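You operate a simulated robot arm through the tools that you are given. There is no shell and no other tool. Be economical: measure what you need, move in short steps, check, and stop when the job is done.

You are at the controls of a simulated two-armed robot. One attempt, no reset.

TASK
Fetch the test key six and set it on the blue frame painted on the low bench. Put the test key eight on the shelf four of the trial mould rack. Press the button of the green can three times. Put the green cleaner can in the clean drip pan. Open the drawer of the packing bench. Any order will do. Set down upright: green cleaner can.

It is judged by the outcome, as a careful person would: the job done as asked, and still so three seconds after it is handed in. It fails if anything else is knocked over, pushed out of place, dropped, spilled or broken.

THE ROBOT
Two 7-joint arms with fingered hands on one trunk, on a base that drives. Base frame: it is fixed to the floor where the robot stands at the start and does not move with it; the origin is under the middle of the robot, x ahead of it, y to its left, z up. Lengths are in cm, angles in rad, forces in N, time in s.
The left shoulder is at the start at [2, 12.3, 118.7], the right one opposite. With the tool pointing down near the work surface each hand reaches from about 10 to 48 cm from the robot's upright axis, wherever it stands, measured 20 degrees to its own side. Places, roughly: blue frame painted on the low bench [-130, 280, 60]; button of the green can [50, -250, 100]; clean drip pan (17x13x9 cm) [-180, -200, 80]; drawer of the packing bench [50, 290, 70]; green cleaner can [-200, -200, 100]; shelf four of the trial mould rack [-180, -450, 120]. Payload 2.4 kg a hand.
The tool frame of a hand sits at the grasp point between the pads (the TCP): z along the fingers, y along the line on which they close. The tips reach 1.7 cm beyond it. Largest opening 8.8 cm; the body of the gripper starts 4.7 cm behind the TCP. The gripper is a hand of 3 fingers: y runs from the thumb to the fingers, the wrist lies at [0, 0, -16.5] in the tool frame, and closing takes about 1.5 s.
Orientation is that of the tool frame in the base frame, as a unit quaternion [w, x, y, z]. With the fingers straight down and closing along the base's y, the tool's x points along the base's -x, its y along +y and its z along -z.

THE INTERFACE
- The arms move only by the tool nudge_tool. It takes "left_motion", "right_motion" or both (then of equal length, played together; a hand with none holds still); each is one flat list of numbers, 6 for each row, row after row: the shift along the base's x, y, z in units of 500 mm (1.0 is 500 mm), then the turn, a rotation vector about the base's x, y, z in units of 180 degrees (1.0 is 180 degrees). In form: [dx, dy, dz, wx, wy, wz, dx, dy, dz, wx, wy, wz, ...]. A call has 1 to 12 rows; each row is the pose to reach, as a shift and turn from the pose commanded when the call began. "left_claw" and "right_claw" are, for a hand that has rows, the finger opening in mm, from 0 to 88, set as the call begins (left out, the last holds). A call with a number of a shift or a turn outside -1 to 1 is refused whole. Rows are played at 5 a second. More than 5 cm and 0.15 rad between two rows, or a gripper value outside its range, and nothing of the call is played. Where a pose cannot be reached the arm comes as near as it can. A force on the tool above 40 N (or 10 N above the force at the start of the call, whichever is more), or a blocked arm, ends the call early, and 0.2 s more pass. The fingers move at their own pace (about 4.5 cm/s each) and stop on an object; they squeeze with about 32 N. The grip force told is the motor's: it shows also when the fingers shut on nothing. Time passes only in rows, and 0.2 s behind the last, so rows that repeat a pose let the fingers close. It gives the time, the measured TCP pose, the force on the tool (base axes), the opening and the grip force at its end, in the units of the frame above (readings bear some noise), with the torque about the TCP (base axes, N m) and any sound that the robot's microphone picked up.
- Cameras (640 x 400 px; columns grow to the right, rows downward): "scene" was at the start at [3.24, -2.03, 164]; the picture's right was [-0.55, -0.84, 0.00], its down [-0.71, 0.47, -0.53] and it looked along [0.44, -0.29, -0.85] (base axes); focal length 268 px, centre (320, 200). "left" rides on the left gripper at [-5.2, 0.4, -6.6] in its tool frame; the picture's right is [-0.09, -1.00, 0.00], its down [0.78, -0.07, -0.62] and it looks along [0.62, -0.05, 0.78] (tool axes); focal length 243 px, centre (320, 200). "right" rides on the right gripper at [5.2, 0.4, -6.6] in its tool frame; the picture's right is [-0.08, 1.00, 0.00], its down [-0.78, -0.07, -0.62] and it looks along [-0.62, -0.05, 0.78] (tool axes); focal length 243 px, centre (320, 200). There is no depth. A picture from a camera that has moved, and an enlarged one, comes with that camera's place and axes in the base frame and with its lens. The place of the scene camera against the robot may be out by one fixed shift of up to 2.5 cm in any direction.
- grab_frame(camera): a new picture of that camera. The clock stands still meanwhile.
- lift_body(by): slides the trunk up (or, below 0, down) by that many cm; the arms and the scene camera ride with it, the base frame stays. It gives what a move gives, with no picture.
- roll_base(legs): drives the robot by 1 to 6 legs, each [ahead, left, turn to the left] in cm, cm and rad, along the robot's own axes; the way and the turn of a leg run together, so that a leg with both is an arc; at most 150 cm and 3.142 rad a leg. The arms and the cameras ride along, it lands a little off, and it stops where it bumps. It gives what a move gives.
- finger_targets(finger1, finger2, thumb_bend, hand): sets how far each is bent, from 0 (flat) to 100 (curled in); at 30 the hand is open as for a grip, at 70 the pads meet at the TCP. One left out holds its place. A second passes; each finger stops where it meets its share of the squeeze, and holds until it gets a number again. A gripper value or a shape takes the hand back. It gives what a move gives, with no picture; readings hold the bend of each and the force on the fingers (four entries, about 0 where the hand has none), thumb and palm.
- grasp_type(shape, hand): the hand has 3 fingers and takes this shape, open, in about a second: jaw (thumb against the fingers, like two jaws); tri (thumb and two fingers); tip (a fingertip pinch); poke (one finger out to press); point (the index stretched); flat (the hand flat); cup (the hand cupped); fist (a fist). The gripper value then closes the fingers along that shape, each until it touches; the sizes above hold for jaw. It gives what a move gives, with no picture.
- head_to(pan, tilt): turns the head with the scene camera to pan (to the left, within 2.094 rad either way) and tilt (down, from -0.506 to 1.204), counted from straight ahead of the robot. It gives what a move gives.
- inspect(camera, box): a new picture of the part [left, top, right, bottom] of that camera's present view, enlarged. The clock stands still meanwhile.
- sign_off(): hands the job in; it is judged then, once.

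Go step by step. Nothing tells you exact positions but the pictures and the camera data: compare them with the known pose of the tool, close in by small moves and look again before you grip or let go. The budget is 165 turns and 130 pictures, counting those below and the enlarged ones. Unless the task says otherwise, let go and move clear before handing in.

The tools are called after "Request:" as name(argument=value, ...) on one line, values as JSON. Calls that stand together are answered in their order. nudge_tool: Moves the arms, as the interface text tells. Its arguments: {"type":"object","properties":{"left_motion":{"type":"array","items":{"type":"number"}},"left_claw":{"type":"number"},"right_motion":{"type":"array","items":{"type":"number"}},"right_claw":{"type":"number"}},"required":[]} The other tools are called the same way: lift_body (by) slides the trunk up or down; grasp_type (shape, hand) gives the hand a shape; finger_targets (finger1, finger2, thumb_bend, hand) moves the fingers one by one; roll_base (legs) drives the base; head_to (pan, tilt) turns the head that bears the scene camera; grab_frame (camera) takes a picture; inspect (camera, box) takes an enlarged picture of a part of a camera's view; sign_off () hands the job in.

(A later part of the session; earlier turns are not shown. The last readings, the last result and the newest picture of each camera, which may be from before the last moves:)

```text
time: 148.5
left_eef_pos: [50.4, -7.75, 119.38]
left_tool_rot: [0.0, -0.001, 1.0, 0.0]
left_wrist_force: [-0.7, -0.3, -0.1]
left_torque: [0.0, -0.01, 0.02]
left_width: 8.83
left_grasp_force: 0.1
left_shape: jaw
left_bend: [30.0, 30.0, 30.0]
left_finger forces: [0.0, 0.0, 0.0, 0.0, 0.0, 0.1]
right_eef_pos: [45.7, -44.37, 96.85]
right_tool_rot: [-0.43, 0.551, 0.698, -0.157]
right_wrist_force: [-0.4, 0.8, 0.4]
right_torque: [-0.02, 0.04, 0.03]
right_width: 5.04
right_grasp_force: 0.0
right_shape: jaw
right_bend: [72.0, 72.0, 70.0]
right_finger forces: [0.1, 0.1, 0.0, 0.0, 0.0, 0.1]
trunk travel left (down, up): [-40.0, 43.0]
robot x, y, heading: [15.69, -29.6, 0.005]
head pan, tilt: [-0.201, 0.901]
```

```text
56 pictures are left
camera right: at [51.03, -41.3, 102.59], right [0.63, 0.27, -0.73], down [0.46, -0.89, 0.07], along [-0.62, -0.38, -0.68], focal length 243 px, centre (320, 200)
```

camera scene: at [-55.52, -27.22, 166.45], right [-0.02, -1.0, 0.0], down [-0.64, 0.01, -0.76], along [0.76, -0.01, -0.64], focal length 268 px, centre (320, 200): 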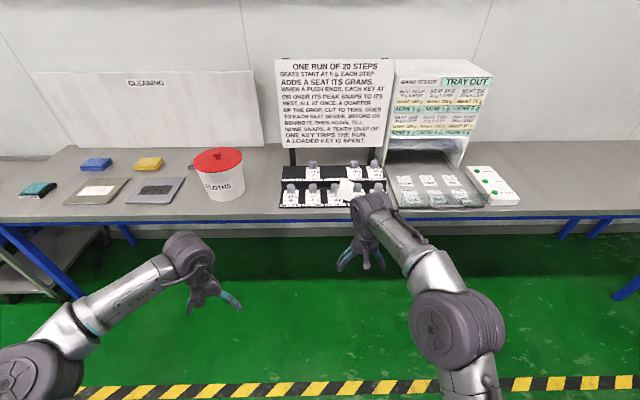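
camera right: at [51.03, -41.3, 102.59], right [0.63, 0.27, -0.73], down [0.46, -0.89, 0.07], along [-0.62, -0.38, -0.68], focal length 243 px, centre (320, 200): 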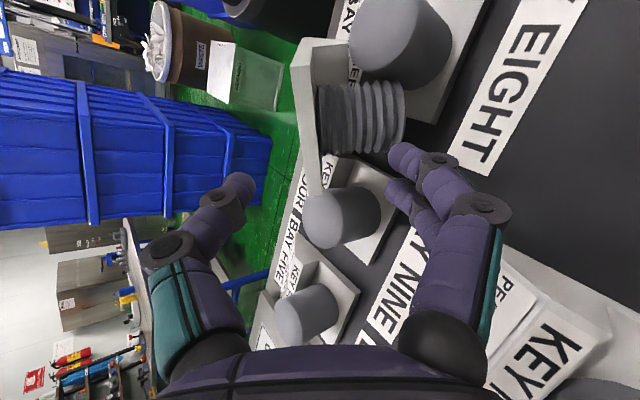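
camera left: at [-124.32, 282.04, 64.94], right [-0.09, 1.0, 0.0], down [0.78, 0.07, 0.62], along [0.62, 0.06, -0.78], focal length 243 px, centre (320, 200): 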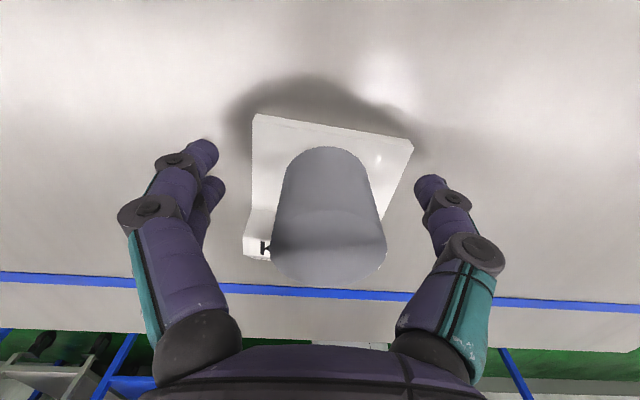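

Alignment is excellent (plate edge-on, knob to the right). Shift 0.4 cm and advance onto the edge.

Request:
nudge_tool(right_motion=[-0.015, 0.002, 0.0, 0, 0, 0, -0.033, 0.008, -0.013, 0, 0, 0, -0.05, 0.012, -0.024, 0, 0, 0, -0.0654, 0.0154, -0.035, 0, 0, 0])

Request:
grab_frame(camera="right")

```text
time: 149.5
left_eef_pos: [50.52, -7.87, 119.27]
left_tool_rot: [0.001, -0.001, 1.0, 0.0]
left_wrist_force: [0.8, 1.0, 0.0]
left_torque: [0.03, 0.0, -0.02]
left_width: 8.8
left_grasp_force: 0.0
left_shape: jaw
left_bend: [30.0, 30.0, 30.0]
left_finger forces: [0.0, 0.0, 0.0, 0.0, 0.0, 0.0]
right_eef_pos: [42.55, -43.5, 95.33]
right_tool_rot: [-0.43, 0.551, 0.698, -0.156]
right_wrist_force: [6.8, -3.0, 6.8]
right_torque: [-0.01, -0.22, -0.12]
right_width: 4.78
right_grasp_force: 0.2
right_shape: jaw
right_bend: [74.0, 73.0, 70.0]
right_finger forces: [6.3, 2.5, 0.1, 0.0, 0.0, 0.1]
trunk travel left (down, up): [-40.0, 43.0]
robot x, y, heading: [15.44, -29.86, 0.006]
head pan, tilt: [-0.201, 0.901]
```

```text
55 pictures are left
camera right: at [47.81, -40.48, 101.03], right [0.63, 0.27, -0.73], down [0.46, -0.89, 0.07], along [-0.62, -0.38, -0.68], focal length 243 px, centre (320, 200)
```

right: 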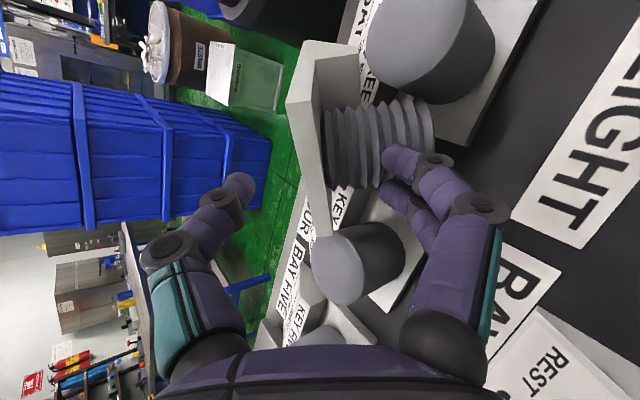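

Fingertips touch the knob's side, so I back off 0.5 cm and close on the plate edge.

Request:
nudge_tool(right_motion=[0.008, -0.0026, 0.0057, 0, 0, 0])

Request:
nudge_tool(right_motion=[0, 0, 0, 0, 0, 0, 0, 0, 0, 0, 0, 0, 0, 0, 0, 0, 0, 0, 0, 0, 0, 0, 0, 0, 0, 0, 0, 0, 0, 0, 0, 0, 0, 0, 0, 0], right_claw=0)

Request:
grab_frame(camera="right")

```text
time: 149.9
left_eef_pos: [50.46, -7.77, 119.25]
left_tool_rot: [0.001, -0.003, 1.0, -0.001]
left_wrist_force: [-1.3, -0.6, 0.0]
left_torque: [0.0, -0.04, -0.01]
left_width: 8.78
left_grasp_force: 0.0
left_shape: jaw
left_bend: [30.0, 30.0, 30.0]
left_finger forces: [0.1, 0.0, 0.0, 0.1, 0.0, 0.1]
right_eef_pos: [42.81, -43.62, 95.53]
right_tool_rot: [-0.43, 0.55, 0.698, -0.157]
right_wrist_force: [-1.0, 1.1, 0.8]
right_torque: [-0.03, 0.0, -0.01]
right_width: 4.99
right_grasp_force: 0.1
right_shape: jaw
right_bend: [72.0, 72.0, 70.0]
right_finger forces: [0.0, 0.1, 0.1, 0.1, 0.0, 0.0]
trunk travel left (down, up): [-40.0, 43.0]
robot x, y, heading: [15.59, -29.6, -0.001]
head pan, tilt: [-0.201, 0.901]
```

```text
time: 151.3
left_eef_pos: [50.39, -7.88, 119.16]
left_tool_rot: [0.001, -0.002, 1.0, 0.0]
left_wrist_force: [0.5, -0.5, 0.1]
left_torque: [0.01, -0.02, -0.01]
left_width: 8.78
left_grasp_force: 0.1
left_shape: jaw
left_bend: [30.0, 30.0, 30.0]
left_finger forces: [0.0, 0.0, 0.0, 0.1, 0.1, 0.1]
right_eef_pos: [42.85, -43.59, 95.62]
right_tool_rot: [-0.43, 0.551, 0.698, -0.157]
right_wrist_force: [0.4, -0.9, -0.1]
right_torque: [0.04, -0.01, 0.03]
right_width: 0.0
right_grasp_force: 31.5
right_shape: jaw
right_bend: [70.0, 69.0, 79.0]
right_finger forces: [0.1, 0.0, 0.1, 0.0, 0.0, 0.0]
trunk travel left (down, up): [-40.0, 43.0]
robot x, y, heading: [15.35, -29.51, 0.001]
head pan, tilt: [-0.201, 0.901]
```

```text
54 pictures are left
camera right: at [48.15, -40.57, 101.29], right [0.63, 0.27, -0.73], down [0.46, -0.89, 0.07], along [-0.63, -0.38, -0.68], focal length 243 px, centre (320, 200)
```

right: 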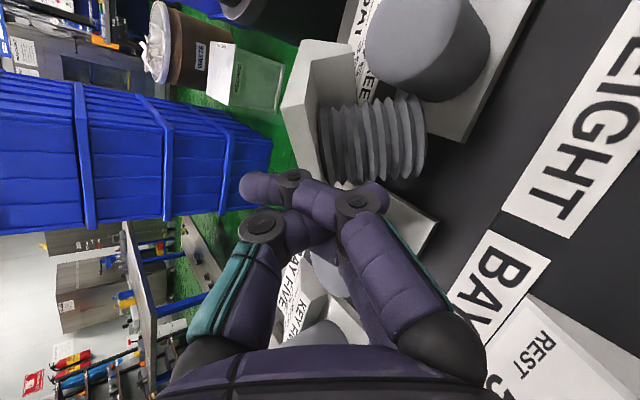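

The tips closed just short of the edge. Open, advance ~0.6 cm with a slight offset, and close again.

Request:
nudge_tool(right_motion=[0.008, -0.002, 0.006, 0, 0, 0, 0.008, -0.002, 0.006, 0, 0, 0, 0.008, -0.002, 0.006, 0, 0, 0, 0.008, -0.002, 0.006, 0, 0, 0, -0.003, 0.0, 0, 0, 0, 0, -0.012, 0.001, -0.003, 0, 0, 0], right_claw=40)

Request:
nudge_tool(right_motion=[0, 0, 0, 0, 0, 0, 0, 0, 0, 0, 0, 0, 0, 0, 0, 0, 0, 0, 0, 0, 0, 0, 0, 0, 0, 0, 0, 0, 0, 0, 0, 0, 0, 0, 0, 0], right_claw=0)

Request:
grab_frame(camera="right")

```text
time: 152.7
left_eef_pos: [50.46, -7.77, 119.17]
left_tool_rot: [0.001, -0.002, 1.0, -0.001]
left_wrist_force: [-0.1, 0.2, 0.4]
left_torque: [-0.02, 0.04, -0.02]
left_width: 8.8
left_grasp_force: 0.2
left_shape: jaw
left_bend: [30.0, 30.0, 30.0]
left_finger forces: [0.0, 0.1, 0.0, 0.0, 0.1, 0.0]
right_eef_pos: [42.29, -43.63, 95.31]
right_tool_rot: [-0.43, 0.551, 0.698, -0.157]
right_wrist_force: [3.3, 0.4, 1.6]
right_torque: [0.04, -0.06, -0.06]
right_width: 3.97
right_grasp_force: 0.1
right_shape: jaw
right_bend: [74.0, 73.0, 70.0]
right_finger forces: [2.7, 0.4, 0.1, 0.0, 0.0, 0.1]
trunk travel left (down, up): [-40.0, 43.0]
robot x, y, heading: [15.51, -29.75, -0.001]
head pan, tilt: [-0.201, 0.901]
```

```text
time: 154.1
left_eef_pos: [50.38, -7.96, 119.25]
left_tool_rot: [0.001, -0.002, 1.0, 0.0]
left_wrist_force: [-0.3, 0.8, 0.2]
left_torque: [0.0, -0.03, -0.03]
left_width: 8.79
left_grasp_force: 0.1
left_shape: jaw
left_bend: [30.0, 30.0, 30.0]
left_finger forces: [0.1, 0.0, 0.0, 0.1, 0.0, 0.1]
right_eef_pos: [42.28, -43.75, 95.29]
right_tool_rot: [-0.43, 0.551, 0.698, -0.157]
right_wrist_force: [1.9, -8.4, 19.0]
right_torque: [0.06, 0.05, 0.05]
right_width: 0.76
right_grasp_force: 32.0
right_shape: jaw
right_bend: [77.0, 76.0, 71.0]
right_finger forces: [11.0, 11.5, 0.0, 0.0, 36.9, 0.0]
trunk travel left (down, up): [-40.0, 43.0]
robot x, y, heading: [15.72, -29.89, 0.002]
head pan, tilt: [-0.201, 0.901]
```

```text
53 pictures are left
camera right: at [47.58, -40.59, 101.12], right [0.63, 0.27, -0.73], down [0.46, -0.89, 0.07], along [-0.62, -0.38, -0.68], focal length 243 px, centre (320, 200)
```

right: 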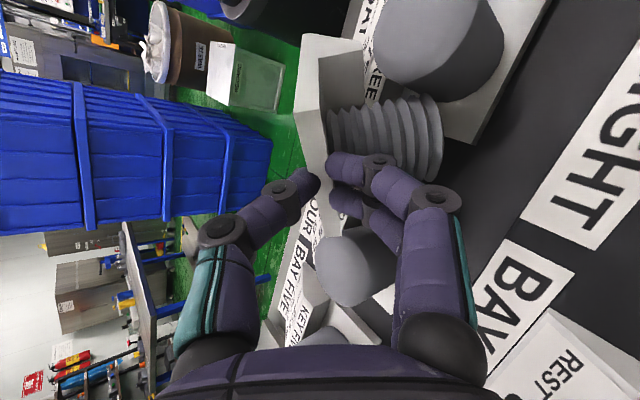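

Gripped (0.76 cm, forces on all digits). Lift straight up gently.

Request:
nudge_tool(right_motion=[0, 0, 0.01, 0, 0, 0, 0, 0, 0.02, 0, 0, 0, 0, 0, 0.035, 0, 0, 0, 0, 0, 0.05, 0, 0, 0, 0, 0, 0.07, 0, 0, 0, 0, 0, 0.09, 0, 0, 0, 0, 0, 0.11, 0, 0, 0])

Request:
grab_frame(camera="right")

```text
time: 155.7
left_eef_pos: [50.3, -7.77, 119.23]
left_tool_rot: [0.002, -0.002, 1.0, 0.0]
left_wrist_force: [0.2, 0.7, -0.5]
left_torque: [0.01, 0.0, 0.05]
left_width: 8.78
left_grasp_force: 0.1
left_shape: jaw
left_bend: [30.0, 30.0, 30.0]
left_finger forces: [0.0, 0.0, 0.1, 0.0, 0.1, 0.0]
right_eef_pos: [42.22, -43.53, 100.86]
right_tool_rot: [-0.43, 0.551, 0.698, -0.158]
right_wrist_force: [0.8, 0.5, 0.4]
right_torque: [-0.02, 0.02, 0.0]
right_width: 0.0
right_grasp_force: 32.0
right_shape: jaw
right_bend: [80.0, 79.0, 78.0]
right_finger forces: [0.0, 0.1, 0.0, 0.0, 0.0, 0.0]
trunk travel left (down, up): [-40.0, 43.0]
robot x, y, heading: [15.35, -29.92, 0.001]
head pan, tilt: [-0.201, 0.901]
```

```text
52 pictures are left
camera right: at [47.51, -40.44, 106.53], right [0.63, 0.27, -0.73], down [0.46, -0.89, 0.07], along [-0.63, -0.38, -0.68], focal length 243 px, centre (320, 200)
```

right: 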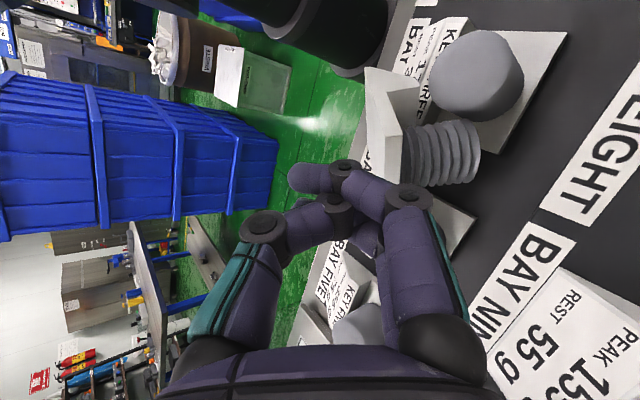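

It slipped off; edge overlap is too small. A stronger grip is across the plate's width with the hand pointing along its normal (approach from the robot's side). I reorient the right hand up high for that.

Request:
nudge_tool(right_motion=[0, 0, 0.06, 0, 0, 0, 0, 0, 0.13, 0, 0, 0, 0, 0, 0.2, 0, 0, 0, -0.03, 0, 0.25, 0.00447, -0.03873, 0.02153, -0.05, 0, 0.25, 0.00894, -0.07746, 0.04306, -0.07, 0, 0.25, 0.01341, -0.11619, 0.06459, -0.09, 0, 0.25, 0.01788, -0.15492, 0.08612, -0.11, 0, 0.25, 0.02235, -0.19365, 0.10765, -0.13, 0, 0.25, 0.02682, -0.23238, 0.12918, -0.15, 0, 0.25, 0.03129, -0.27111, 0.15071, -0.17, 0, 0.25, 0.03576, -0.30984, 0.17224, -0.19, 0, 0.25, 0.04023, -0.34857, 0.19377], right_claw=88)

Request:
nudge_tool(right_motion=[0, 0, 0, 0.00447, -0.03873, 0.02153, 0, 0, 0, 0.00894, -0.07746, 0.04306, 0, 0, 0, 0.01341, -0.11619, 0.06459, 0, 0, 0, 0.01788, -0.15492, 0.08612, 0, 0, 0, 0.02235, -0.19365, 0.10765, 0, 0, 0, 0.02682, -0.23238, 0.12918])

Request:
grab_frame(camera="right")

```text
time: 158.3
left_eef_pos: [50.4, -7.83, 119.16]
left_tool_rot: [0.002, -0.002, 1.0, -0.001]
left_wrist_force: [-0.3, 0.2, 0.7]
left_torque: [-0.01, 0.01, 0.02]
left_width: 8.8
left_grasp_force: 0.0
left_shape: jaw
left_bend: [30.0, 30.0, 30.0]
left_finger forces: [0.0, 0.0, 0.0, 0.0, 0.1, 0.1]
right_eef_pos: [34.13, -43.47, 114.34]
right_tool_rot: [0.022, 0.301, 0.95, 0.074]
right_wrist_force: [0.5, -0.5, -0.1]
right_torque: [0.01, -0.02, -0.02]
right_width: 8.78
right_grasp_force: 0.0
right_shape: jaw
right_bend: [30.0, 30.0, 30.0]
right_finger forces: [0.1, 0.1, 0.1, 0.0, 0.0, 0.0]
right hand out of reach, approached as far as the arm can: row 12
trunk travel left (down, up): [-40.0, 43.0]
robot x, y, heading: [15.45, -29.66, -0.001]
head pan, tilt: [-0.201, 0.901]
```

```text
time: 159.7
left_eef_pos: [50.45, -7.84, 119.27]
left_tool_rot: [0.001, -0.002, 1.0, 0.001]
left_wrist_force: [0.4, -0.6, -1.0]
left_torque: [-0.02, -0.02, -0.05]
left_width: 8.79
left_grasp_force: 0.0
left_shape: jaw
left_bend: [30.0, 30.0, 30.0]
left_finger forces: [0.0, 0.1, 0.0, 0.0, 0.0, 0.0]
right_eef_pos: [40.68, -44.66, 121.75]
right_tool_rot: [0.33, 0.062, 0.916, 0.218]
right_wrist_force: [0.1, -0.5, 0.2]
right_torque: [0.0, 0.01, 0.01]
right_width: 8.81
right_grasp_force: 0.0
right_shape: jaw
right_bend: [30.0, 30.0, 30.0]
right_finger forces: [0.0, 0.1, 0.0, 0.0, 0.0, 0.0]
right hand out of reach, approached as far as the arm can: row 1, 2, 3, 4, 5, 6
trunk travel left (down, up): [-40.0, 43.0]
robot x, y, heading: [15.53, -29.99, -0.0]
head pan, tilt: [-0.201, 0.901]
```

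```text
51 pictures are left
camera right: at [32.64, -45.44, 123.46], right [0.04, 0.87, 0.49], down [0.21, -0.48, 0.85], along [0.98, 0.07, -0.2], focal length 243 px, centre (320, 200)
```

right: 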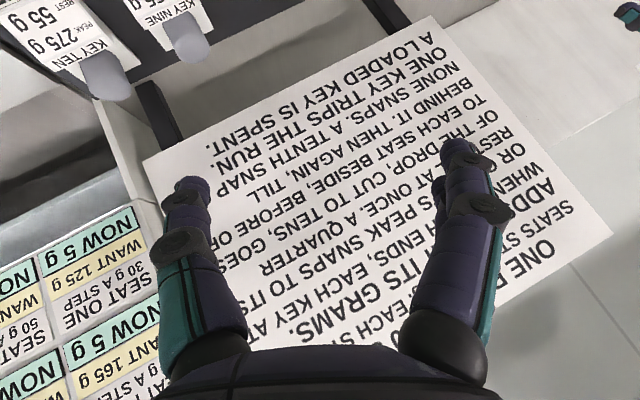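

Orientation reached but the base is too close for this pose. Back the base off 20 cm.

Request:
roll_base(legs=[[-20, 0, 0]])

Request:
nudge_tool(right_motion=[0, 0, 0, 0, 0, 0, 0, 0, 0, 0, 0, 0])

Request:
grab_frame(camera="right")

```text
time: 161.3
left_eef_pos: [30.07, -7.84, 119.38]
left_tool_rot: [0.001, -0.002, 1.0, -0.001]
left_wrist_force: [-1.6, 0.7, 0.9]
left_torque: [-0.02, 0.01, 0.03]
left_width: 8.79
left_grasp_force: 0.1
left_shape: jaw
left_bend: [30.0, 30.0, 30.0]
left_finger forces: [0.1, 0.0, 0.0, 0.1, 0.0, 0.0]
right_eef_pos: [20.49, -44.56, 121.77]
right_tool_rot: [0.329, 0.063, 0.917, 0.217]
right_wrist_force: [0.0, -0.6, 0.1]
right_torque: [0.02, 0.0, 0.03]
right_width: 8.78
right_grasp_force: 0.1
right_shape: jaw
right_bend: [30.0, 30.0, 30.0]
right_finger forces: [0.0, 0.0, 0.1, 0.1, 0.0, 0.0]
trunk travel left (down, up): [-40.0, 43.0]
robot x, y, heading: [-4.21, -29.32, -0.001]
head pan, tilt: [-0.201, 0.901]
```

```text
time: 161.9
left_eef_pos: [30.15, -7.78, 119.28]
left_tool_rot: [0.001, -0.002, 1.0, 0.0]
left_wrist_force: [-0.2, 0.5, 0.0]
left_torque: [0.03, 0.04, 0.0]
left_width: 8.81
left_grasp_force: 0.0
left_shape: jaw
left_bend: [30.0, 30.0, 30.0]
left_finger forces: [0.0, 0.0, 0.0, 0.0, 0.0, 0.1]
right_eef_pos: [20.69, -44.57, 121.72]
right_tool_rot: [0.33, 0.063, 0.917, 0.217]
right_wrist_force: [-0.3, 0.8, 0.7]
right_torque: [-0.04, 0.0, -0.01]
right_width: 8.79
right_grasp_force: 0.0
right_shape: jaw
right_bend: [30.0, 30.0, 30.0]
right_finger forces: [0.1, 0.0, 0.0, 0.0, 0.0, 0.1]
trunk travel left (down, up): [-40.0, 43.0]
robot x, y, heading: [-4.55, -29.58, -0.001]
head pan, tilt: [-0.201, 0.901]
```

```text
50 pictures are left
camera right: at [12.45, -45.4, 123.47], right [0.04, 0.87, 0.49], down [0.22, -0.48, 0.85], along [0.98, 0.07, -0.21], focal length 243 px, centre (320, 200)
```

right: 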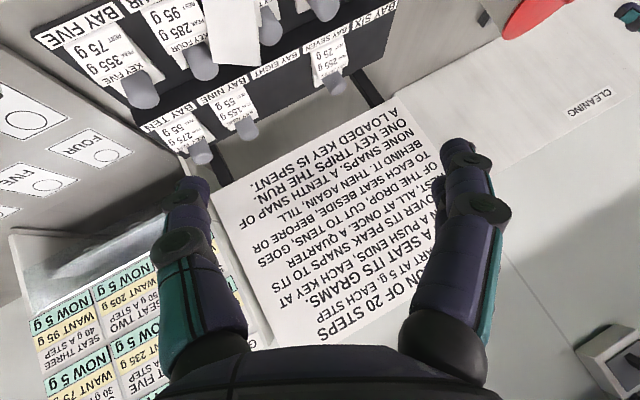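

Move to 8 cm short of the plate along its normal and look.

Request:
nudge_tool(right_motion=[0.048, -0.003, -0.073, 0, 0, 0, 0.096, -0.006, -0.146, 0, 0, 0, 0.144, -0.01, -0.22, 0, 0, 0, 0.192, -0.013, -0.293, 0, 0, 0, 0.24, -0.016, -0.366, 0, 0, 0, 0.29, -0.02, -0.44, 0, 0, 0])

Request:
grab_frame(camera="right")

```text
time: 163.3
left_eef_pos: [30.25, -7.77, 119.34]
left_tool_rot: [0.001, -0.001, 1.0, -0.001]
left_wrist_force: [1.2, 0.9, 0.4]
left_torque: [0.02, 0.02, 0.02]
left_width: 8.81
left_grasp_force: 0.1
left_shape: jaw
left_bend: [30.0, 30.0, 30.0]
left_finger forces: [0.0, 0.1, 0.0, 0.0, 0.0, 0.0]
right_eef_pos: [34.9, -45.57, 99.51]
right_tool_rot: [0.328, 0.064, 0.917, 0.217]
right_wrist_force: [0.5, 0.1, -0.7]
right_torque: [0.01, -0.01, 0.04]
right_width: 8.78
right_grasp_force: 0.1
right_shape: jaw
right_bend: [30.0, 30.0, 30.0]
right_finger forces: [0.0, 0.0, 0.0, 0.0, 0.1, 0.1]
right hand out of reach, approached as far as the arm can: row 1
trunk travel left (down, up): [-40.0, 43.0]
robot x, y, heading: [-4.37, -30.1, 0.002]
head pan, tilt: [-0.201, 0.901]
```

```text
49 pictures are left
camera right: at [26.78, -46.44, 101.22], right [0.04, 0.87, 0.49], down [0.22, -0.48, 0.85], along [0.98, 0.07, -0.21], focal length 243 px, centre (320, 200)
```

right: 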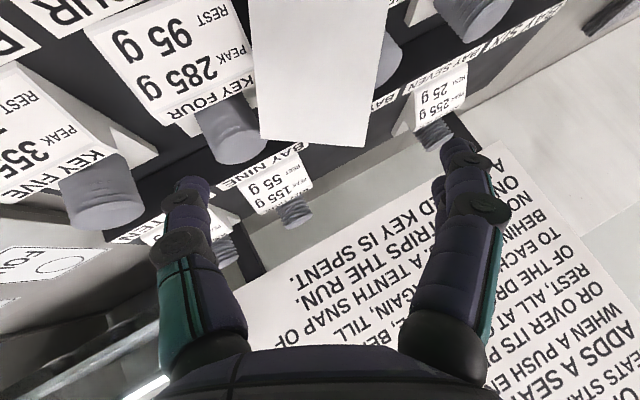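

The plate's upper edge is level in the view; I approach to 1.5 cm short, aiming 1.2 cm below its upper edge where there's clearance beside knob four.

Request:
nudge_tool(right_motion=[0.03, 0.01, -0.025, 0, 0, 0, 0.055, 0.018, -0.05, 0, 0, 0, 0.081, 0.0276, -0.073, 0, 0, 0])

Request:
grab_frame(camera="right")

```text
time: 164.1
left_eef_pos: [30.34, -7.85, 119.25]
left_tool_rot: [0.001, -0.001, 1.0, -0.001]
left_wrist_force: [0.0, -0.4, -0.3]
left_torque: [0.0, 0.0, -0.02]
left_width: 8.79
left_grasp_force: 0.0
left_shape: jaw
left_bend: [30.0, 30.0, 30.0]
left_finger forces: [0.1, 0.1, 0.0, 0.0, 0.1, 0.0]
right_eef_pos: [39.03, -44.24, 96.09]
right_tool_rot: [0.33, 0.062, 0.917, 0.218]
right_wrist_force: [-0.3, 0.0, 0.0]
right_torque: [-0.01, 0.01, -0.01]
right_width: 8.78
right_grasp_force: 0.1
right_shape: jaw
right_bend: [30.0, 30.0, 30.0]
right_finger forces: [0.0, 0.0, 0.1, 0.0, 0.0, 0.1]
trunk travel left (down, up): [-40.0, 43.0]
robot x, y, heading: [-4.76, -29.95, 0.005]
head pan, tilt: [-0.201, 0.901]
```

```text
48 pictures are left
camera right: at [30.88, -45.01, 97.86], right [0.04, 0.87, 0.49], down [0.22, -0.48, 0.85], along [0.98, 0.07, -0.21], focal length 243 px, centre (320, 200)
```

right: 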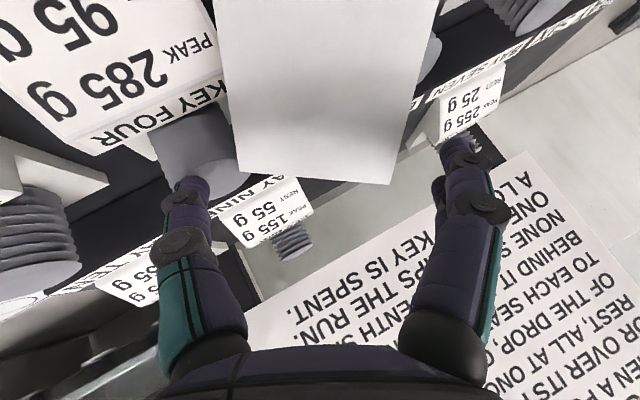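

Close: edge is 2.4 cm ahead. I narrow the opening slightly and slide over the plate sides.

Request:
nudge_tool(right_motion=[0, 0, 0, 0, 0, 0, 0, 0, 0, 0, 0, 0, 0.006, 0.005, -0.012, 0, 0, 0, 0.012, 0.01, -0.024, 0, 0, 0, 0.0172, 0.0138, -0.0352, 0, 0, 0], right_claw=78)

Request:
grab_frame(camera="right")

```text
time: 165.1
left_eef_pos: [29.96, -7.98, 119.37]
left_tool_rot: [0.003, 0.0, 1.0, 0.0]
left_wrist_force: [0.1, 0.5, 0.5]
left_torque: [0.02, 0.02, -0.01]
left_width: 8.78
left_grasp_force: 0.0
left_shape: jaw
left_bend: [30.0, 30.0, 30.0]
left_finger forces: [0.1, 0.1, 0.1, 0.0, 0.1, 0.1]
right_eef_pos: [39.43, -43.72, 95.95]
right_tool_rot: [0.337, 0.061, 0.913, 0.22]
right_wrist_force: [-16.9, -1.0, 24.6]
right_torque: [-1.07, 0.43, -0.75]
right_width: 7.73
right_grasp_force: 0.0
right_shape: jaw
right_bend: [49.0, 49.0, 1.0]
right_finger forces: [0.0, 0.0, 0.0, 0.0, 29.5, 0.0]
trunk travel left (down, up): [-40.0, 43.0]
robot x, y, heading: [-4.75, -29.97, -0.001]
head pan, tilt: [-0.201, 0.901]
stopped in row 4 (right hand): the force on the tool passed its limit (the readings are from after the stop); the commanded pose is now the measured one
```

```text
47 pictures are left
camera right: at [31.3, -44.56, 97.42], right [0.03, 0.87, 0.49], down [0.2, -0.49, 0.85], along [0.98, 0.07, -0.19], focal length 243 px, centre (320, 200)
```

right: 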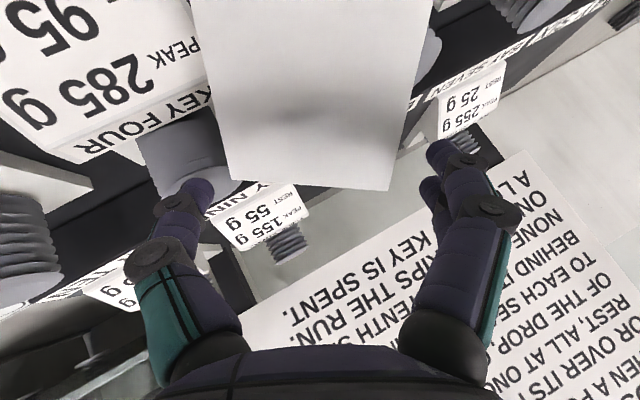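

Knob four blocks the thumb on that side. Better: the plate's left (+y) edge sits up in the air with 1.5 cm free before the knob. I'll retract the right hand and pinch that edge through its thickness with the left hand, coming from the left.

Request:
nudge_tool(right_motion=[-0.03, -0.017, 0.034, 0, 0, 0, -0.06, -0.034, 0.068, 0, 0, 0, -0.1, -0.06, 0.12, 0, 0, 0, -0.15, -0.1, 0.18, 0, 0, 0, -0.2, -0.15, 0.22, 0, 0, 0, -0.22, -0.22, 0.24, 0, 0, 0, -0.22, -0.28, 0.24, 0, 0, 0], right_claw=88)

Request:
nudge_tool(left_motion=[0.021, -0.04, -0.022, -0.03405, -0.01207, -0.0188, 0.043, -0.08, -0.044, -0.0681, -0.02414, -0.0376, 0.064, -0.12, -0.066, -0.10215, -0.03621, -0.0564, 0.086, -0.16, -0.088, -0.1362, -0.04828, -0.0752, 0.107, -0.2, -0.11, -0.17025, -0.06035, -0.094, 0.128, -0.24, -0.132, -0.2043, -0.07242, -0.1128, 0.15, -0.28, -0.154, -0.23835, -0.08449, -0.1316, 0.171, -0.32, -0.176, -0.2724, -0.09656, -0.1504, 0.193, -0.36, -0.198, -0.30645, -0.10863, -0.1692, 0.214, -0.4, -0.22, -0.3405, -0.1207, -0.188], left_claw=40)

Request:
grab_frame(camera="left")

```text
time: 166.7
left_eef_pos: [30.33, -7.95, 119.27]
left_tool_rot: [0.001, 0.0, 1.0, 0.0]
left_wrist_force: [0.9, 0.6, -0.3]
left_torque: [-0.01, 0.03, -0.04]
left_width: 8.78
left_grasp_force: 0.0
left_shape: jaw
left_bend: [30.0, 30.0, 30.0]
left_finger forces: [0.0, 0.0, 0.0, 0.1, 0.1, 0.1]
right_eef_pos: [28.63, -58.0, 107.52]
right_tool_rot: [0.333, 0.062, 0.915, 0.218]
right_wrist_force: [0.3, -0.2, -0.1]
right_torque: [0.01, -0.01, 0.0]
right_width: 8.78
right_grasp_force: 0.1
right_shape: jaw
right_bend: [30.0, 30.0, 30.0]
right_finger forces: [0.1, 0.0, 0.0, 0.0, 0.0, 0.0]
trunk travel left (down, up): [-40.0, 43.0]
robot x, y, heading: [-4.38, -29.5, 0.003]
head pan, tilt: [-0.201, 0.901]
```

```text
time: 168.9
left_eef_pos: [41.0, -27.84, 108.2]
left_tool_rot: [0.178, 0.274, 0.801, -0.502]
left_wrist_force: [0.6, 0.3, -0.3]
left_torque: [0.01, 0.0, -0.02]
left_width: 4.02
left_grasp_force: 0.0
left_shape: jaw
left_bend: [73.0, 73.0, 70.0]
left_finger forces: [0.0, 0.1, 0.0, 0.0, 0.1, 0.0]
right_eef_pos: [28.81, -58.11, 107.46]
right_tool_rot: [0.334, 0.062, 0.915, 0.218]
right_wrist_force: [0.1, 0.3, -0.4]
right_torque: [0.02, 0.01, 0.03]
right_width: 8.81
right_grasp_force: 0.0
right_shape: jaw
right_bend: [30.0, 30.0, 30.0]
right_finger forces: [0.0, 0.1, 0.0, 0.0, 0.1, 0.0]
trunk travel left (down, up): [-40.0, 43.0]
robot x, y, heading: [-4.6, -29.89, 0.0]
head pan, tilt: [-0.201, 0.901]
```

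```text
46 pictures are left
camera left: at [45.3, -23.07, 113.66], right [-0.55, -0.37, 0.75], down [-0.66, 0.74, -0.12], along [-0.51, -0.56, -0.65], focal length 243 px, centre (320, 200)
```

left: 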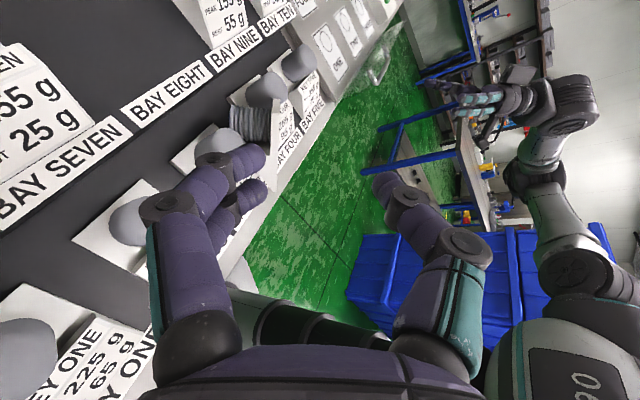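

Orientation achieved. Approach to 6 cm from the edge.

Request:
nudge_tool(left_motion=[-0.002, -0.045, -0.065, 0, 0, 0, -0.004, -0.09, -0.13, 0, 0, 0, -0.006, -0.14, -0.19, 0, 0, 0])

Request:
grab_frame(camera="left")

```text
time: 169.7
left_eef_pos: [40.75, -34.88, 98.85]
left_tool_rot: [0.178, 0.275, 0.802, -0.5]
left_wrist_force: [-0.5, -0.8, 0.2]
left_torque: [-0.02, -0.01, 0.01]
left_width: 4.07
left_grasp_force: 0.1
left_shape: jaw
left_bend: [73.0, 73.0, 70.0]
left_finger forces: [0.0, 0.0, 0.0, 0.0, 0.2, 0.0]
right_eef_pos: [28.76, -58.25, 107.35]
right_tool_rot: [0.335, 0.063, 0.915, 0.218]
right_wrist_force: [-0.2, -0.4, 0.1]
right_torque: [-0.03, -0.01, 0.0]
right_width: 8.81
right_grasp_force: 0.1
right_shape: jaw
right_bend: [30.0, 30.0, 30.0]
right_finger forces: [0.0, 0.0, 0.1, 0.0, 0.0, 0.0]
trunk travel left (down, up): [-40.0, 43.0]
robot x, y, heading: [-4.4, -29.99, 0.001]
head pan, tilt: [-0.201, 0.901]
```

```text
45 pictures are left
camera left: at [44.99, -30.13, 104.33], right [-0.55, -0.37, 0.75], down [-0.66, 0.74, -0.12], along [-0.51, -0.56, -0.65], focal length 243 px, centre (320, 200)
```

left: 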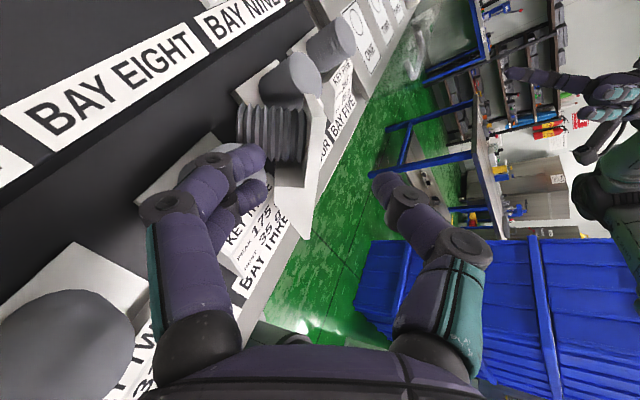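

Request:
inspect(camera="left", box=[200, 50, 400, 250])

```text
2.00 times, centred on (300, 150) of left
camera zoom: at [44.99, -30.13, 104.33], right [-0.55, -0.37, 0.75], down [-0.66, 0.74, -0.12], along [-0.51, -0.56, -0.65], focal length 485 px, centre (360, 300)
```

zoom: 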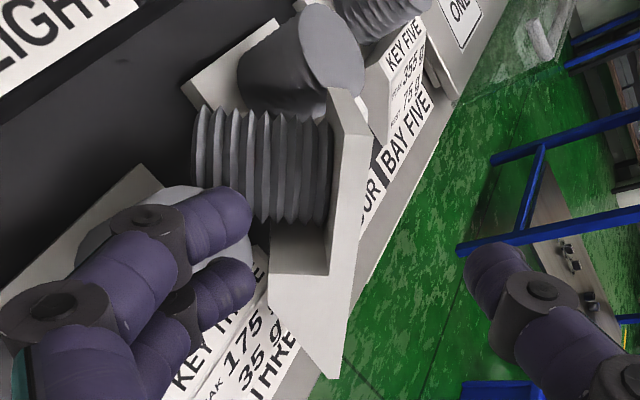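

Very clear: the plate's left edge is free, the knob set back. Advance 5.7 cm along the fingers with a 0.26 cm correction.

Request:
nudge_tool(left_motion=[0.001, -0.03, -0.016, 0, 0, 0, 0.002, -0.06, -0.032, 0, 0, 0, 0.003, -0.085, -0.046, 0, 0, 0, 0.0032, -0.1, -0.054, 0, 0, 0])

Request:
grab_frame(camera="left")

```text
time: 170.7
left_eef_pos: [39.07, -39.46, 96.13]
left_tool_rot: [0.177, 0.274, 0.802, -0.5]
left_wrist_force: [0.6, 0.8, -0.1]
left_torque: [0.01, 0.02, 0.01]
left_width: 4.05
left_grasp_force: 0.1
left_shape: jaw
left_bend: [73.0, 73.0, 70.0]
left_finger forces: [0.0, 0.2, 0.0, 0.0, 0.0, 0.0]
left hand out of reach, approached as far as the arm can: row 2, 3, 4
right_eef_pos: [28.67, -58.17, 107.31]
right_tool_rot: [0.334, 0.063, 0.915, 0.218]
right_wrist_force: [-0.6, 0.5, 0.6]
right_torque: [0.01, 0.0, -0.02]
right_width: 8.82
right_grasp_force: 0.1
right_shape: jaw
right_bend: [30.0, 30.0, 30.0]
right_finger forces: [0.0, 0.0, 0.0, 0.0, 0.0, 0.0]
trunk travel left (down, up): [-40.0, 43.0]
robot x, y, heading: [-4.73, -29.51, 0.004]
head pan, tilt: [-0.201, 0.901]
```

```text
43 pictures are left
camera left: at [43.48, -34.77, 101.6], right [-0.55, -0.37, 0.75], down [-0.66, 0.74, -0.12], along [-0.51, -0.56, -0.65], focal length 243 px, centre (320, 200)
```

left: 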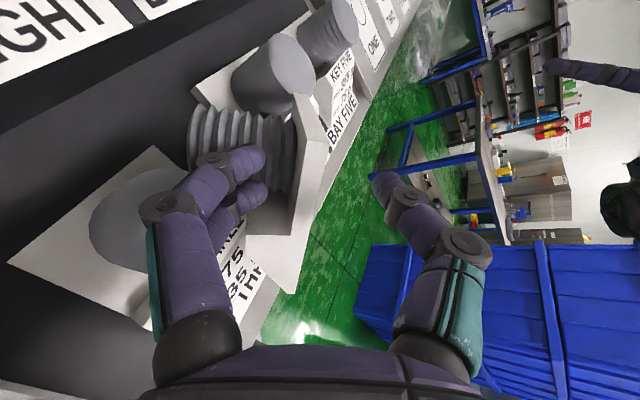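

Slightly out of reach; back off a bit, move the base 3 cm ahead and re-approach.

Request:
nudge_tool(left_motion=[0, 0.03, 0.015, 0, 0, 0, 0, 0.05, 0.025, 0, 0, 0])

Request:
roll_base(legs=[[6, -3, 0]])

```text
time: 171.3
left_eef_pos: [39.94, -37.19, 97.2]
left_tool_rot: [0.176, 0.274, 0.802, -0.5]
left_wrist_force: [-1.0, -0.3, -0.1]
left_torque: [0.03, 0.0, 0.01]
left_width: 4.06
left_grasp_force: 0.1
left_shape: jaw
left_bend: [73.0, 73.0, 70.0]
left_finger forces: [0.1, 0.1, 0.0, 0.0, 0.0, 0.0]
left hand out of reach, approached as far as the arm can: row 1, 2
right_eef_pos: [28.72, -58.1, 107.57]
right_tool_rot: [0.334, 0.061, 0.915, 0.219]
right_wrist_force: [-0.5, -0.2, 0.1]
right_torque: [0.0, -0.01, 0.04]
right_width: 8.79
right_grasp_force: 0.0
right_shape: jaw
right_bend: [30.0, 30.0, 30.0]
right_finger forces: [0.0, 0.0, 0.0, 0.0, 0.0, 0.1]
trunk travel left (down, up): [-40.0, 43.0]
robot x, y, heading: [-4.92, -30.27, 0.0]
head pan, tilt: [-0.201, 0.901]
```

```text
time: 172.3
left_eef_pos: [45.93, -40.36, 97.13]
left_tool_rot: [0.175, 0.274, 0.803, -0.5]
left_wrist_force: [0.2, 0.3, 0.0]
left_torque: [0.02, 0.01, -0.02]
left_width: 4.04
left_grasp_force: 0.1
left_shape: jaw
left_bend: [73.0, 73.0, 70.0]
left_finger forces: [0.0, 0.0, 0.0, 0.0, 0.0, 0.0]
right_eef_pos: [34.75, -61.27, 107.32]
right_tool_rot: [0.334, 0.063, 0.915, 0.218]
right_wrist_force: [1.4, -0.2, -0.6]
right_torque: [0.03, 0.0, 0.03]
right_width: 8.79
right_grasp_force: 0.0
right_shape: jaw
right_bend: [30.0, 30.0, 30.0]
right_finger forces: [0.1, 0.1, 0.1, 0.0, 0.0, 0.1]
trunk travel left (down, up): [-40.0, 43.0]
robot x, y, heading: [1.38, -32.89, 0.002]
head pan, tilt: [-0.201, 0.901]
```

Request:
nudge_tool(left_motion=[-0.0, 0.05, 0.02, 0, 0, 0, -0.05, 0.1, 0.05, 0, 0, 0, -0.1, 0.11, 0.04, 0, 0, 0])

Request:
grab_frame(camera="left")

```text
time: 173.1
left_eef_pos: [46.76, -37.06, 97.94]
left_tool_rot: [0.176, 0.275, 0.802, -0.501]
left_wrist_force: [0.0, 0.0, 1.0]
left_torque: [0.01, 0.0, -0.01]
left_width: 4.04
left_grasp_force: 0.0
left_shape: jaw
left_bend: [73.0, 73.0, 70.0]
left_finger forces: [0.1, 0.0, 0.0, 0.0, 0.0, 0.0]
left hand out of reach, approached as far as the arm can: row 1, 2, 3
right_eef_pos: [34.59, -61.04, 107.41]
right_tool_rot: [0.334, 0.062, 0.915, 0.219]
right_wrist_force: [0.0, -0.2, 0.6]
right_torque: [-0.03, 0.0, -0.02]
right_width: 8.78
right_grasp_force: 0.0
right_shape: jaw
right_bend: [30.0, 30.0, 30.0]
right_finger forces: [0.0, 0.0, 0.0, 0.1, 0.0, 0.0]
trunk travel left (down, up): [-40.0, 43.0]
robot x, y, heading: [1.04, -32.92, 0.0]
head pan, tilt: [-0.201, 0.901]
```

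```text
42 pictures are left
camera left: at [51.1, -32.23, 103.32], right [-0.55, -0.37, 0.75], down [-0.66, 0.74, -0.12], along [-0.51, -0.56, -0.65], focal length 243 px, centre (320, 200)
```

left: 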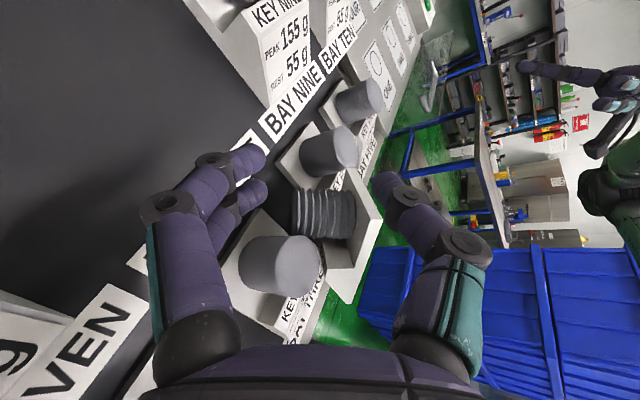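

Key is undisturbed. I'll position with the base instead: move to the pre-approach point, then use the base to slide right onto the edge.

Request:
roll_base(legs=[[0, 2, 0], [-5.8, 0, 0]])

Request:
nudge_tool(left_motion=[0, 0, 0, 0, 0, 0])

Request:
grab_frame(camera="left")

```text
time: 174.4
left_eef_pos: [40.64, -34.94, 97.94]
left_tool_rot: [0.178, 0.274, 0.802, -0.5]
left_wrist_force: [-0.9, 0.0, 0.6]
left_torque: [-0.02, -0.02, 0.03]
left_width: 4.02
left_grasp_force: 0.0
left_shape: jaw
left_bend: [73.0, 73.0, 70.0]
left_finger forces: [0.1, 0.1, 0.0, 0.1, 0.0, 0.0]
right_eef_pos: [28.37, -59.07, 107.41]
right_tool_rot: [0.334, 0.061, 0.915, 0.219]
right_wrist_force: [-0.3, 1.0, 0.0]
right_torque: [0.03, 0.01, 0.01]
right_width: 8.79
right_grasp_force: 0.1
right_shape: jaw
right_bend: [30.0, 30.0, 30.0]
right_finger forces: [0.0, 0.1, 0.1, 0.1, 0.0, 0.0]
trunk travel left (down, up): [-40.0, 43.0]
robot x, y, heading: [-4.67, -30.45, 0.001]
head pan, tilt: [-0.201, 0.901]
```

```text
time: 174.8
left_eef_pos: [40.84, -35.02, 97.85]
left_tool_rot: [0.177, 0.274, 0.802, -0.501]
left_wrist_force: [0.4, 0.2, -0.4]
left_torque: [0.0, -0.02, -0.01]
left_width: 4.03
left_grasp_force: 0.2
left_shape: jaw
left_bend: [73.0, 73.0, 70.0]
left_finger forces: [0.1, 0.0, 0.0, 0.1, 0.1, 0.0]
right_eef_pos: [28.48, -59.05, 107.38]
right_tool_rot: [0.335, 0.061, 0.915, 0.218]
right_wrist_force: [-0.4, 0.0, -0.5]
right_torque: [0.02, 0.01, -0.06]
right_width: 8.81
right_grasp_force: 0.0
right_shape: jaw
right_bend: [30.0, 30.0, 30.0]
right_finger forces: [0.0, 0.0, 0.1, 0.0, 0.1, 0.0]
trunk travel left (down, up): [-40.0, 43.0]
robot x, y, heading: [-4.9, -31.01, 0.005]
head pan, tilt: [-0.201, 0.901]
```

```text
41 pictures are left
camera left: at [45.01, -30.19, 103.34], right [-0.55, -0.37, 0.75], down [-0.66, 0.74, -0.12], along [-0.51, -0.56, -0.65], focal length 243 px, centre (320, 200)
```

left: 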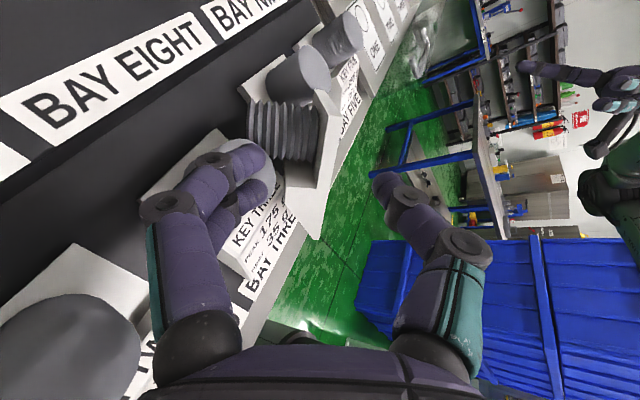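

Aligned. Slide in by alternating small base-right and trunk-down steps.

Request:
nudge_tool(left_motion=[0, 0, 0, 0, 0, 0, 0, 0, 0, 0, 0, 0], left_claw=33)

Request:
roll_base(legs=[[0, -2.8, 0]])

Request:
lift_body(by=-1.0)

Request:
grab_frame(camera="left")

```text
time: 175.4
left_eef_pos: [40.81, -34.93, 97.83]
left_tool_rot: [0.176, 0.275, 0.802, -0.501]
left_wrist_force: [0.3, -0.2, 0.6]
left_torque: [-0.01, 0.0, -0.01]
left_width: 3.35
left_grasp_force: 0.1
left_shape: jaw
left_bend: [73.0, 73.0, 70.0]
left_finger forces: [0.0, 0.1, 0.0, 0.1, 0.1, 0.0]
right_eef_pos: [28.57, -59.01, 107.65]
right_tool_rot: [0.335, 0.061, 0.915, 0.218]
right_wrist_force: [0.1, 0.1, 0.5]
right_torque: [0.0, -0.03, 0.02]
right_width: 8.78
right_grasp_force: 0.0
right_shape: jaw
right_bend: [30.0, 30.0, 30.0]
right_finger forces: [0.1, 0.0, 0.1, 0.1, 0.0, 0.0]
trunk travel left (down, up): [-40.0, 43.0]
robot x, y, heading: [-4.82, -30.87, 0.004]
head pan, tilt: [-0.201, 0.901]
```

```text
time: 176.2
left_eef_pos: [40.73, -37.92, 97.88]
left_tool_rot: [0.176, 0.275, 0.802, -0.5]
left_wrist_force: [0.5, 0.0, -0.2]
left_torque: [-0.01, 0.0, 0.0]
left_width: 3.34
left_grasp_force: 0.2
left_shape: jaw
left_bend: [73.0, 73.0, 70.0]
left_finger forces: [0.0, 0.0, 0.0, 0.0, 0.1, 0.0]
right_eef_pos: [28.6, -61.97, 107.47]
right_tool_rot: [0.334, 0.063, 0.915, 0.218]
right_wrist_force: [0.0, 0.7, -0.1]
right_torque: [-0.02, -0.01, -0.01]
right_width: 8.79
right_grasp_force: 0.0
right_shape: jaw
right_bend: [30.0, 30.0, 30.0]
right_finger forces: [0.1, 0.0, 0.0, 0.0, 0.0, 0.0]
trunk travel left (down, up): [-40.0, 43.0]
robot x, y, heading: [-4.7, -33.59, 0.002]
head pan, tilt: [-0.201, 0.901]
```

```text
time: 176.8
left_eef_pos: [40.69, -37.83, 96.81]
left_tool_rot: [0.175, 0.275, 0.802, -0.501]
left_wrist_force: [-0.2, -0.4, 0.6]
left_torque: [-0.01, 0.0, 0.0]
left_width: 3.32
left_grasp_force: 0.0
left_shape: jaw
left_bend: [73.0, 73.0, 70.0]
left_finger forces: [0.1, 0.1, 0.0, 0.1, 0.1, 0.0]
right_eef_pos: [28.58, -61.91, 106.39]
right_tool_rot: [0.334, 0.061, 0.915, 0.218]
right_wrist_force: [-0.1, -0.4, -0.7]
right_torque: [0.0, 0.0, 0.0]
right_width: 8.81
right_grasp_force: 0.2
right_shape: jaw
right_bend: [30.0, 30.0, 30.0]
right_finger forces: [0.1, 0.0, 0.0, 0.0, 0.0, 0.0]
trunk travel left (down, up): [-39.0, 44.0]
robot x, y, heading: [-4.78, -34.07, 0.006]
head pan, tilt: [-0.201, 0.901]
```

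```text
40 pictures are left
camera left: at [45.04, -32.96, 102.32], right [-0.55, -0.37, 0.75], down [-0.66, 0.74, -0.12], along [-0.51, -0.56, -0.65], focal length 243 px, centre (320, 200)
```

left: 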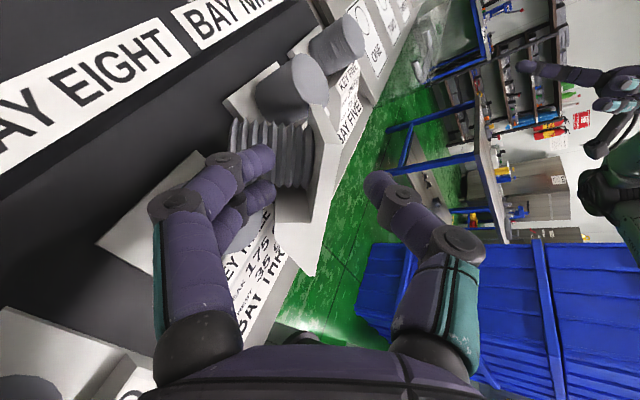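

Plate is centred between thumb and fingers. Last 2 cm in, then close.

Request:
roll_base(legs=[[0, -2.1, 0]])

Request:
lift_body(by=-0.6)

Request:
grab_frame(camera="left")

```text
time: 177.6
left_eef_pos: [40.69, -40.06, 96.82]
left_tool_rot: [0.177, 0.275, 0.801, -0.501]
left_wrist_force: [-0.1, -1.4, -0.3]
left_torque: [0.01, 0.0, -0.03]
left_width: 3.33
left_grasp_force: 0.1
left_shape: jaw
left_bend: [73.0, 73.0, 70.0]
left_finger forces: [0.0, 0.0, 0.1, 0.1, 0.0, 0.0]
right_eef_pos: [28.49, -64.08, 106.39]
right_tool_rot: [0.333, 0.063, 0.915, 0.219]
right_wrist_force: [0.1, -0.3, 0.1]
right_torque: [-0.02, 0.0, 0.02]
right_width: 8.79
right_grasp_force: 0.0
right_shape: jaw
right_bend: [30.0, 30.0, 30.0]
right_finger forces: [0.0, 0.0, 0.0, 0.1, 0.1, 0.1]
trunk travel left (down, up): [-39.0, 44.0]
robot x, y, heading: [-4.87, -35.91, 0.005]
head pan, tilt: [-0.201, 0.901]
```

```text
time: 178.2
left_eef_pos: [40.82, -39.84, 96.28]
left_tool_rot: [0.176, 0.274, 0.802, -0.501]
left_wrist_force: [-0.3, -0.7, -0.4]
left_torque: [-0.01, 0.01, 0.0]
left_width: 3.35
left_grasp_force: 0.0
left_shape: jaw
left_bend: [73.0, 73.0, 70.0]
left_finger forces: [0.1, 0.0, 0.0, 0.0, 0.0, 0.1]
right_eef_pos: [28.57, -64.01, 105.86]
right_tool_rot: [0.334, 0.061, 0.915, 0.219]
right_wrist_force: [-0.1, 0.5, 0.3]
right_torque: [-0.01, -0.02, 0.0]
right_width: 8.81
right_grasp_force: 0.0
right_shape: jaw
right_bend: [30.0, 30.0, 30.0]
right_finger forces: [0.0, 0.0, 0.1, 0.0, 0.0, 0.1]
trunk travel left (down, up): [-38.4, 44.6]
robot x, y, heading: [-4.73, -35.32, 0.0]
head pan, tilt: [-0.201, 0.901]
```

```text
39 pictures are left
camera left: at [45.05, -35.06, 101.72], right [-0.55, -0.37, 0.75], down [-0.66, 0.74, -0.12], along [-0.51, -0.56, -0.65], focal length 243 px, centre (320, 200)
```

left: 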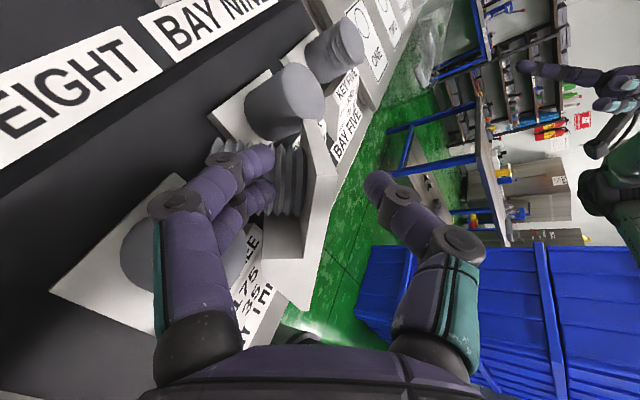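

Geometry checks out: tips 1.3 cm past the edge. Close.

Request:
nudge_tool(left_motion=[0, 0, 0, 0, 0, 0, 0, 0, 0, 0, 0, 0, 0, 0, 0, 0, 0, 0, 0, 0, 0, 0, 0, 0, 0, 0, 0, 0, 0, 0, 0, 0, 0, 0, 0, 0], left_claw=0)

Request:
lift_body(by=1.5)

Request:
grab_frame(camera="left")

```text
time: 179.6
left_eef_pos: [40.68, -39.87, 96.43]
left_tool_rot: [0.178, 0.276, 0.801, -0.501]
left_wrist_force: [3.2, 0.8, 14.2]
left_torque: [0.01, -0.33, 0.01]
left_width: 0.14
left_grasp_force: 32.3
left_shape: jaw
left_bend: [71.0, 72.0, 71.0]
left_finger forces: [0.0, 22.2, 0.0, 0.0, 27.9, 0.1]
right_eef_pos: [28.34, -63.85, 105.88]
right_tool_rot: [0.334, 0.062, 0.915, 0.219]
right_wrist_force: [1.0, 0.2, 0.4]
right_torque: [0.0, -0.02, -0.04]
right_width: 8.81
right_grasp_force: 0.0
right_shape: jaw
right_bend: [30.0, 30.0, 30.0]
right_finger forces: [0.0, 0.0, 0.1, 0.0, 0.0, 0.1]
trunk travel left (down, up): [-38.4, 44.6]
robot x, y, heading: [-4.8, -35.73, 0.007]
head pan, tilt: [-0.201, 0.901]
```

```text
time: 180.2
left_eef_pos: [40.69, -39.9, 97.8]
left_tool_rot: [0.176, 0.274, 0.802, -0.501]
left_wrist_force: [-0.6, 0.3, 0.2]
left_torque: [0.04, 0.02, 0.02]
left_width: 0.01
left_grasp_force: 32.1
left_shape: jaw
left_bend: [71.0, 69.0, 76.0]
left_finger forces: [0.0, 17.6, 0.1, 0.1, 21.1, 0.1]
right_eef_pos: [28.62, -63.99, 107.25]
right_tool_rot: [0.334, 0.062, 0.915, 0.218]
right_wrist_force: [-0.6, 0.5, 0.5]
right_torque: [0.0, -0.01, 0.03]
right_width: 8.78
right_grasp_force: 0.0
right_shape: jaw
right_bend: [30.0, 30.0, 30.0]
right_finger forces: [0.0, 0.1, 0.1, 0.0, 0.1, 0.0]
trunk travel left (down, up): [-39.9, 43.1]
robot x, y, heading: [-4.65, -35.45, 0.004]
head pan, tilt: [-0.201, 0.901]
```

```text
38 pictures are left
camera left: at [45.05, -35.08, 103.16], right [-0.55, -0.37, 0.75], down [-0.66, 0.74, -0.12], along [-0.51, -0.56, -0.65], focal length 243 px, centre (320, 200)
```

left: 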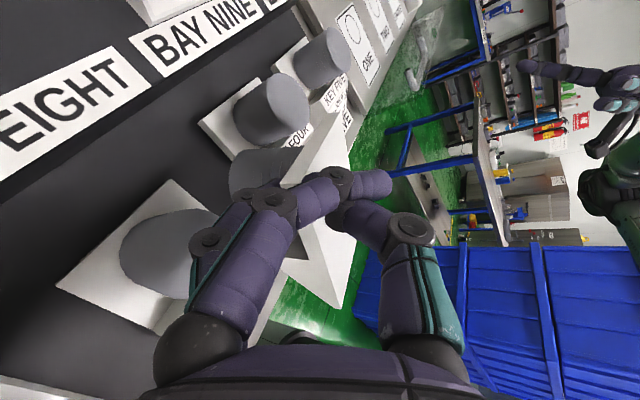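

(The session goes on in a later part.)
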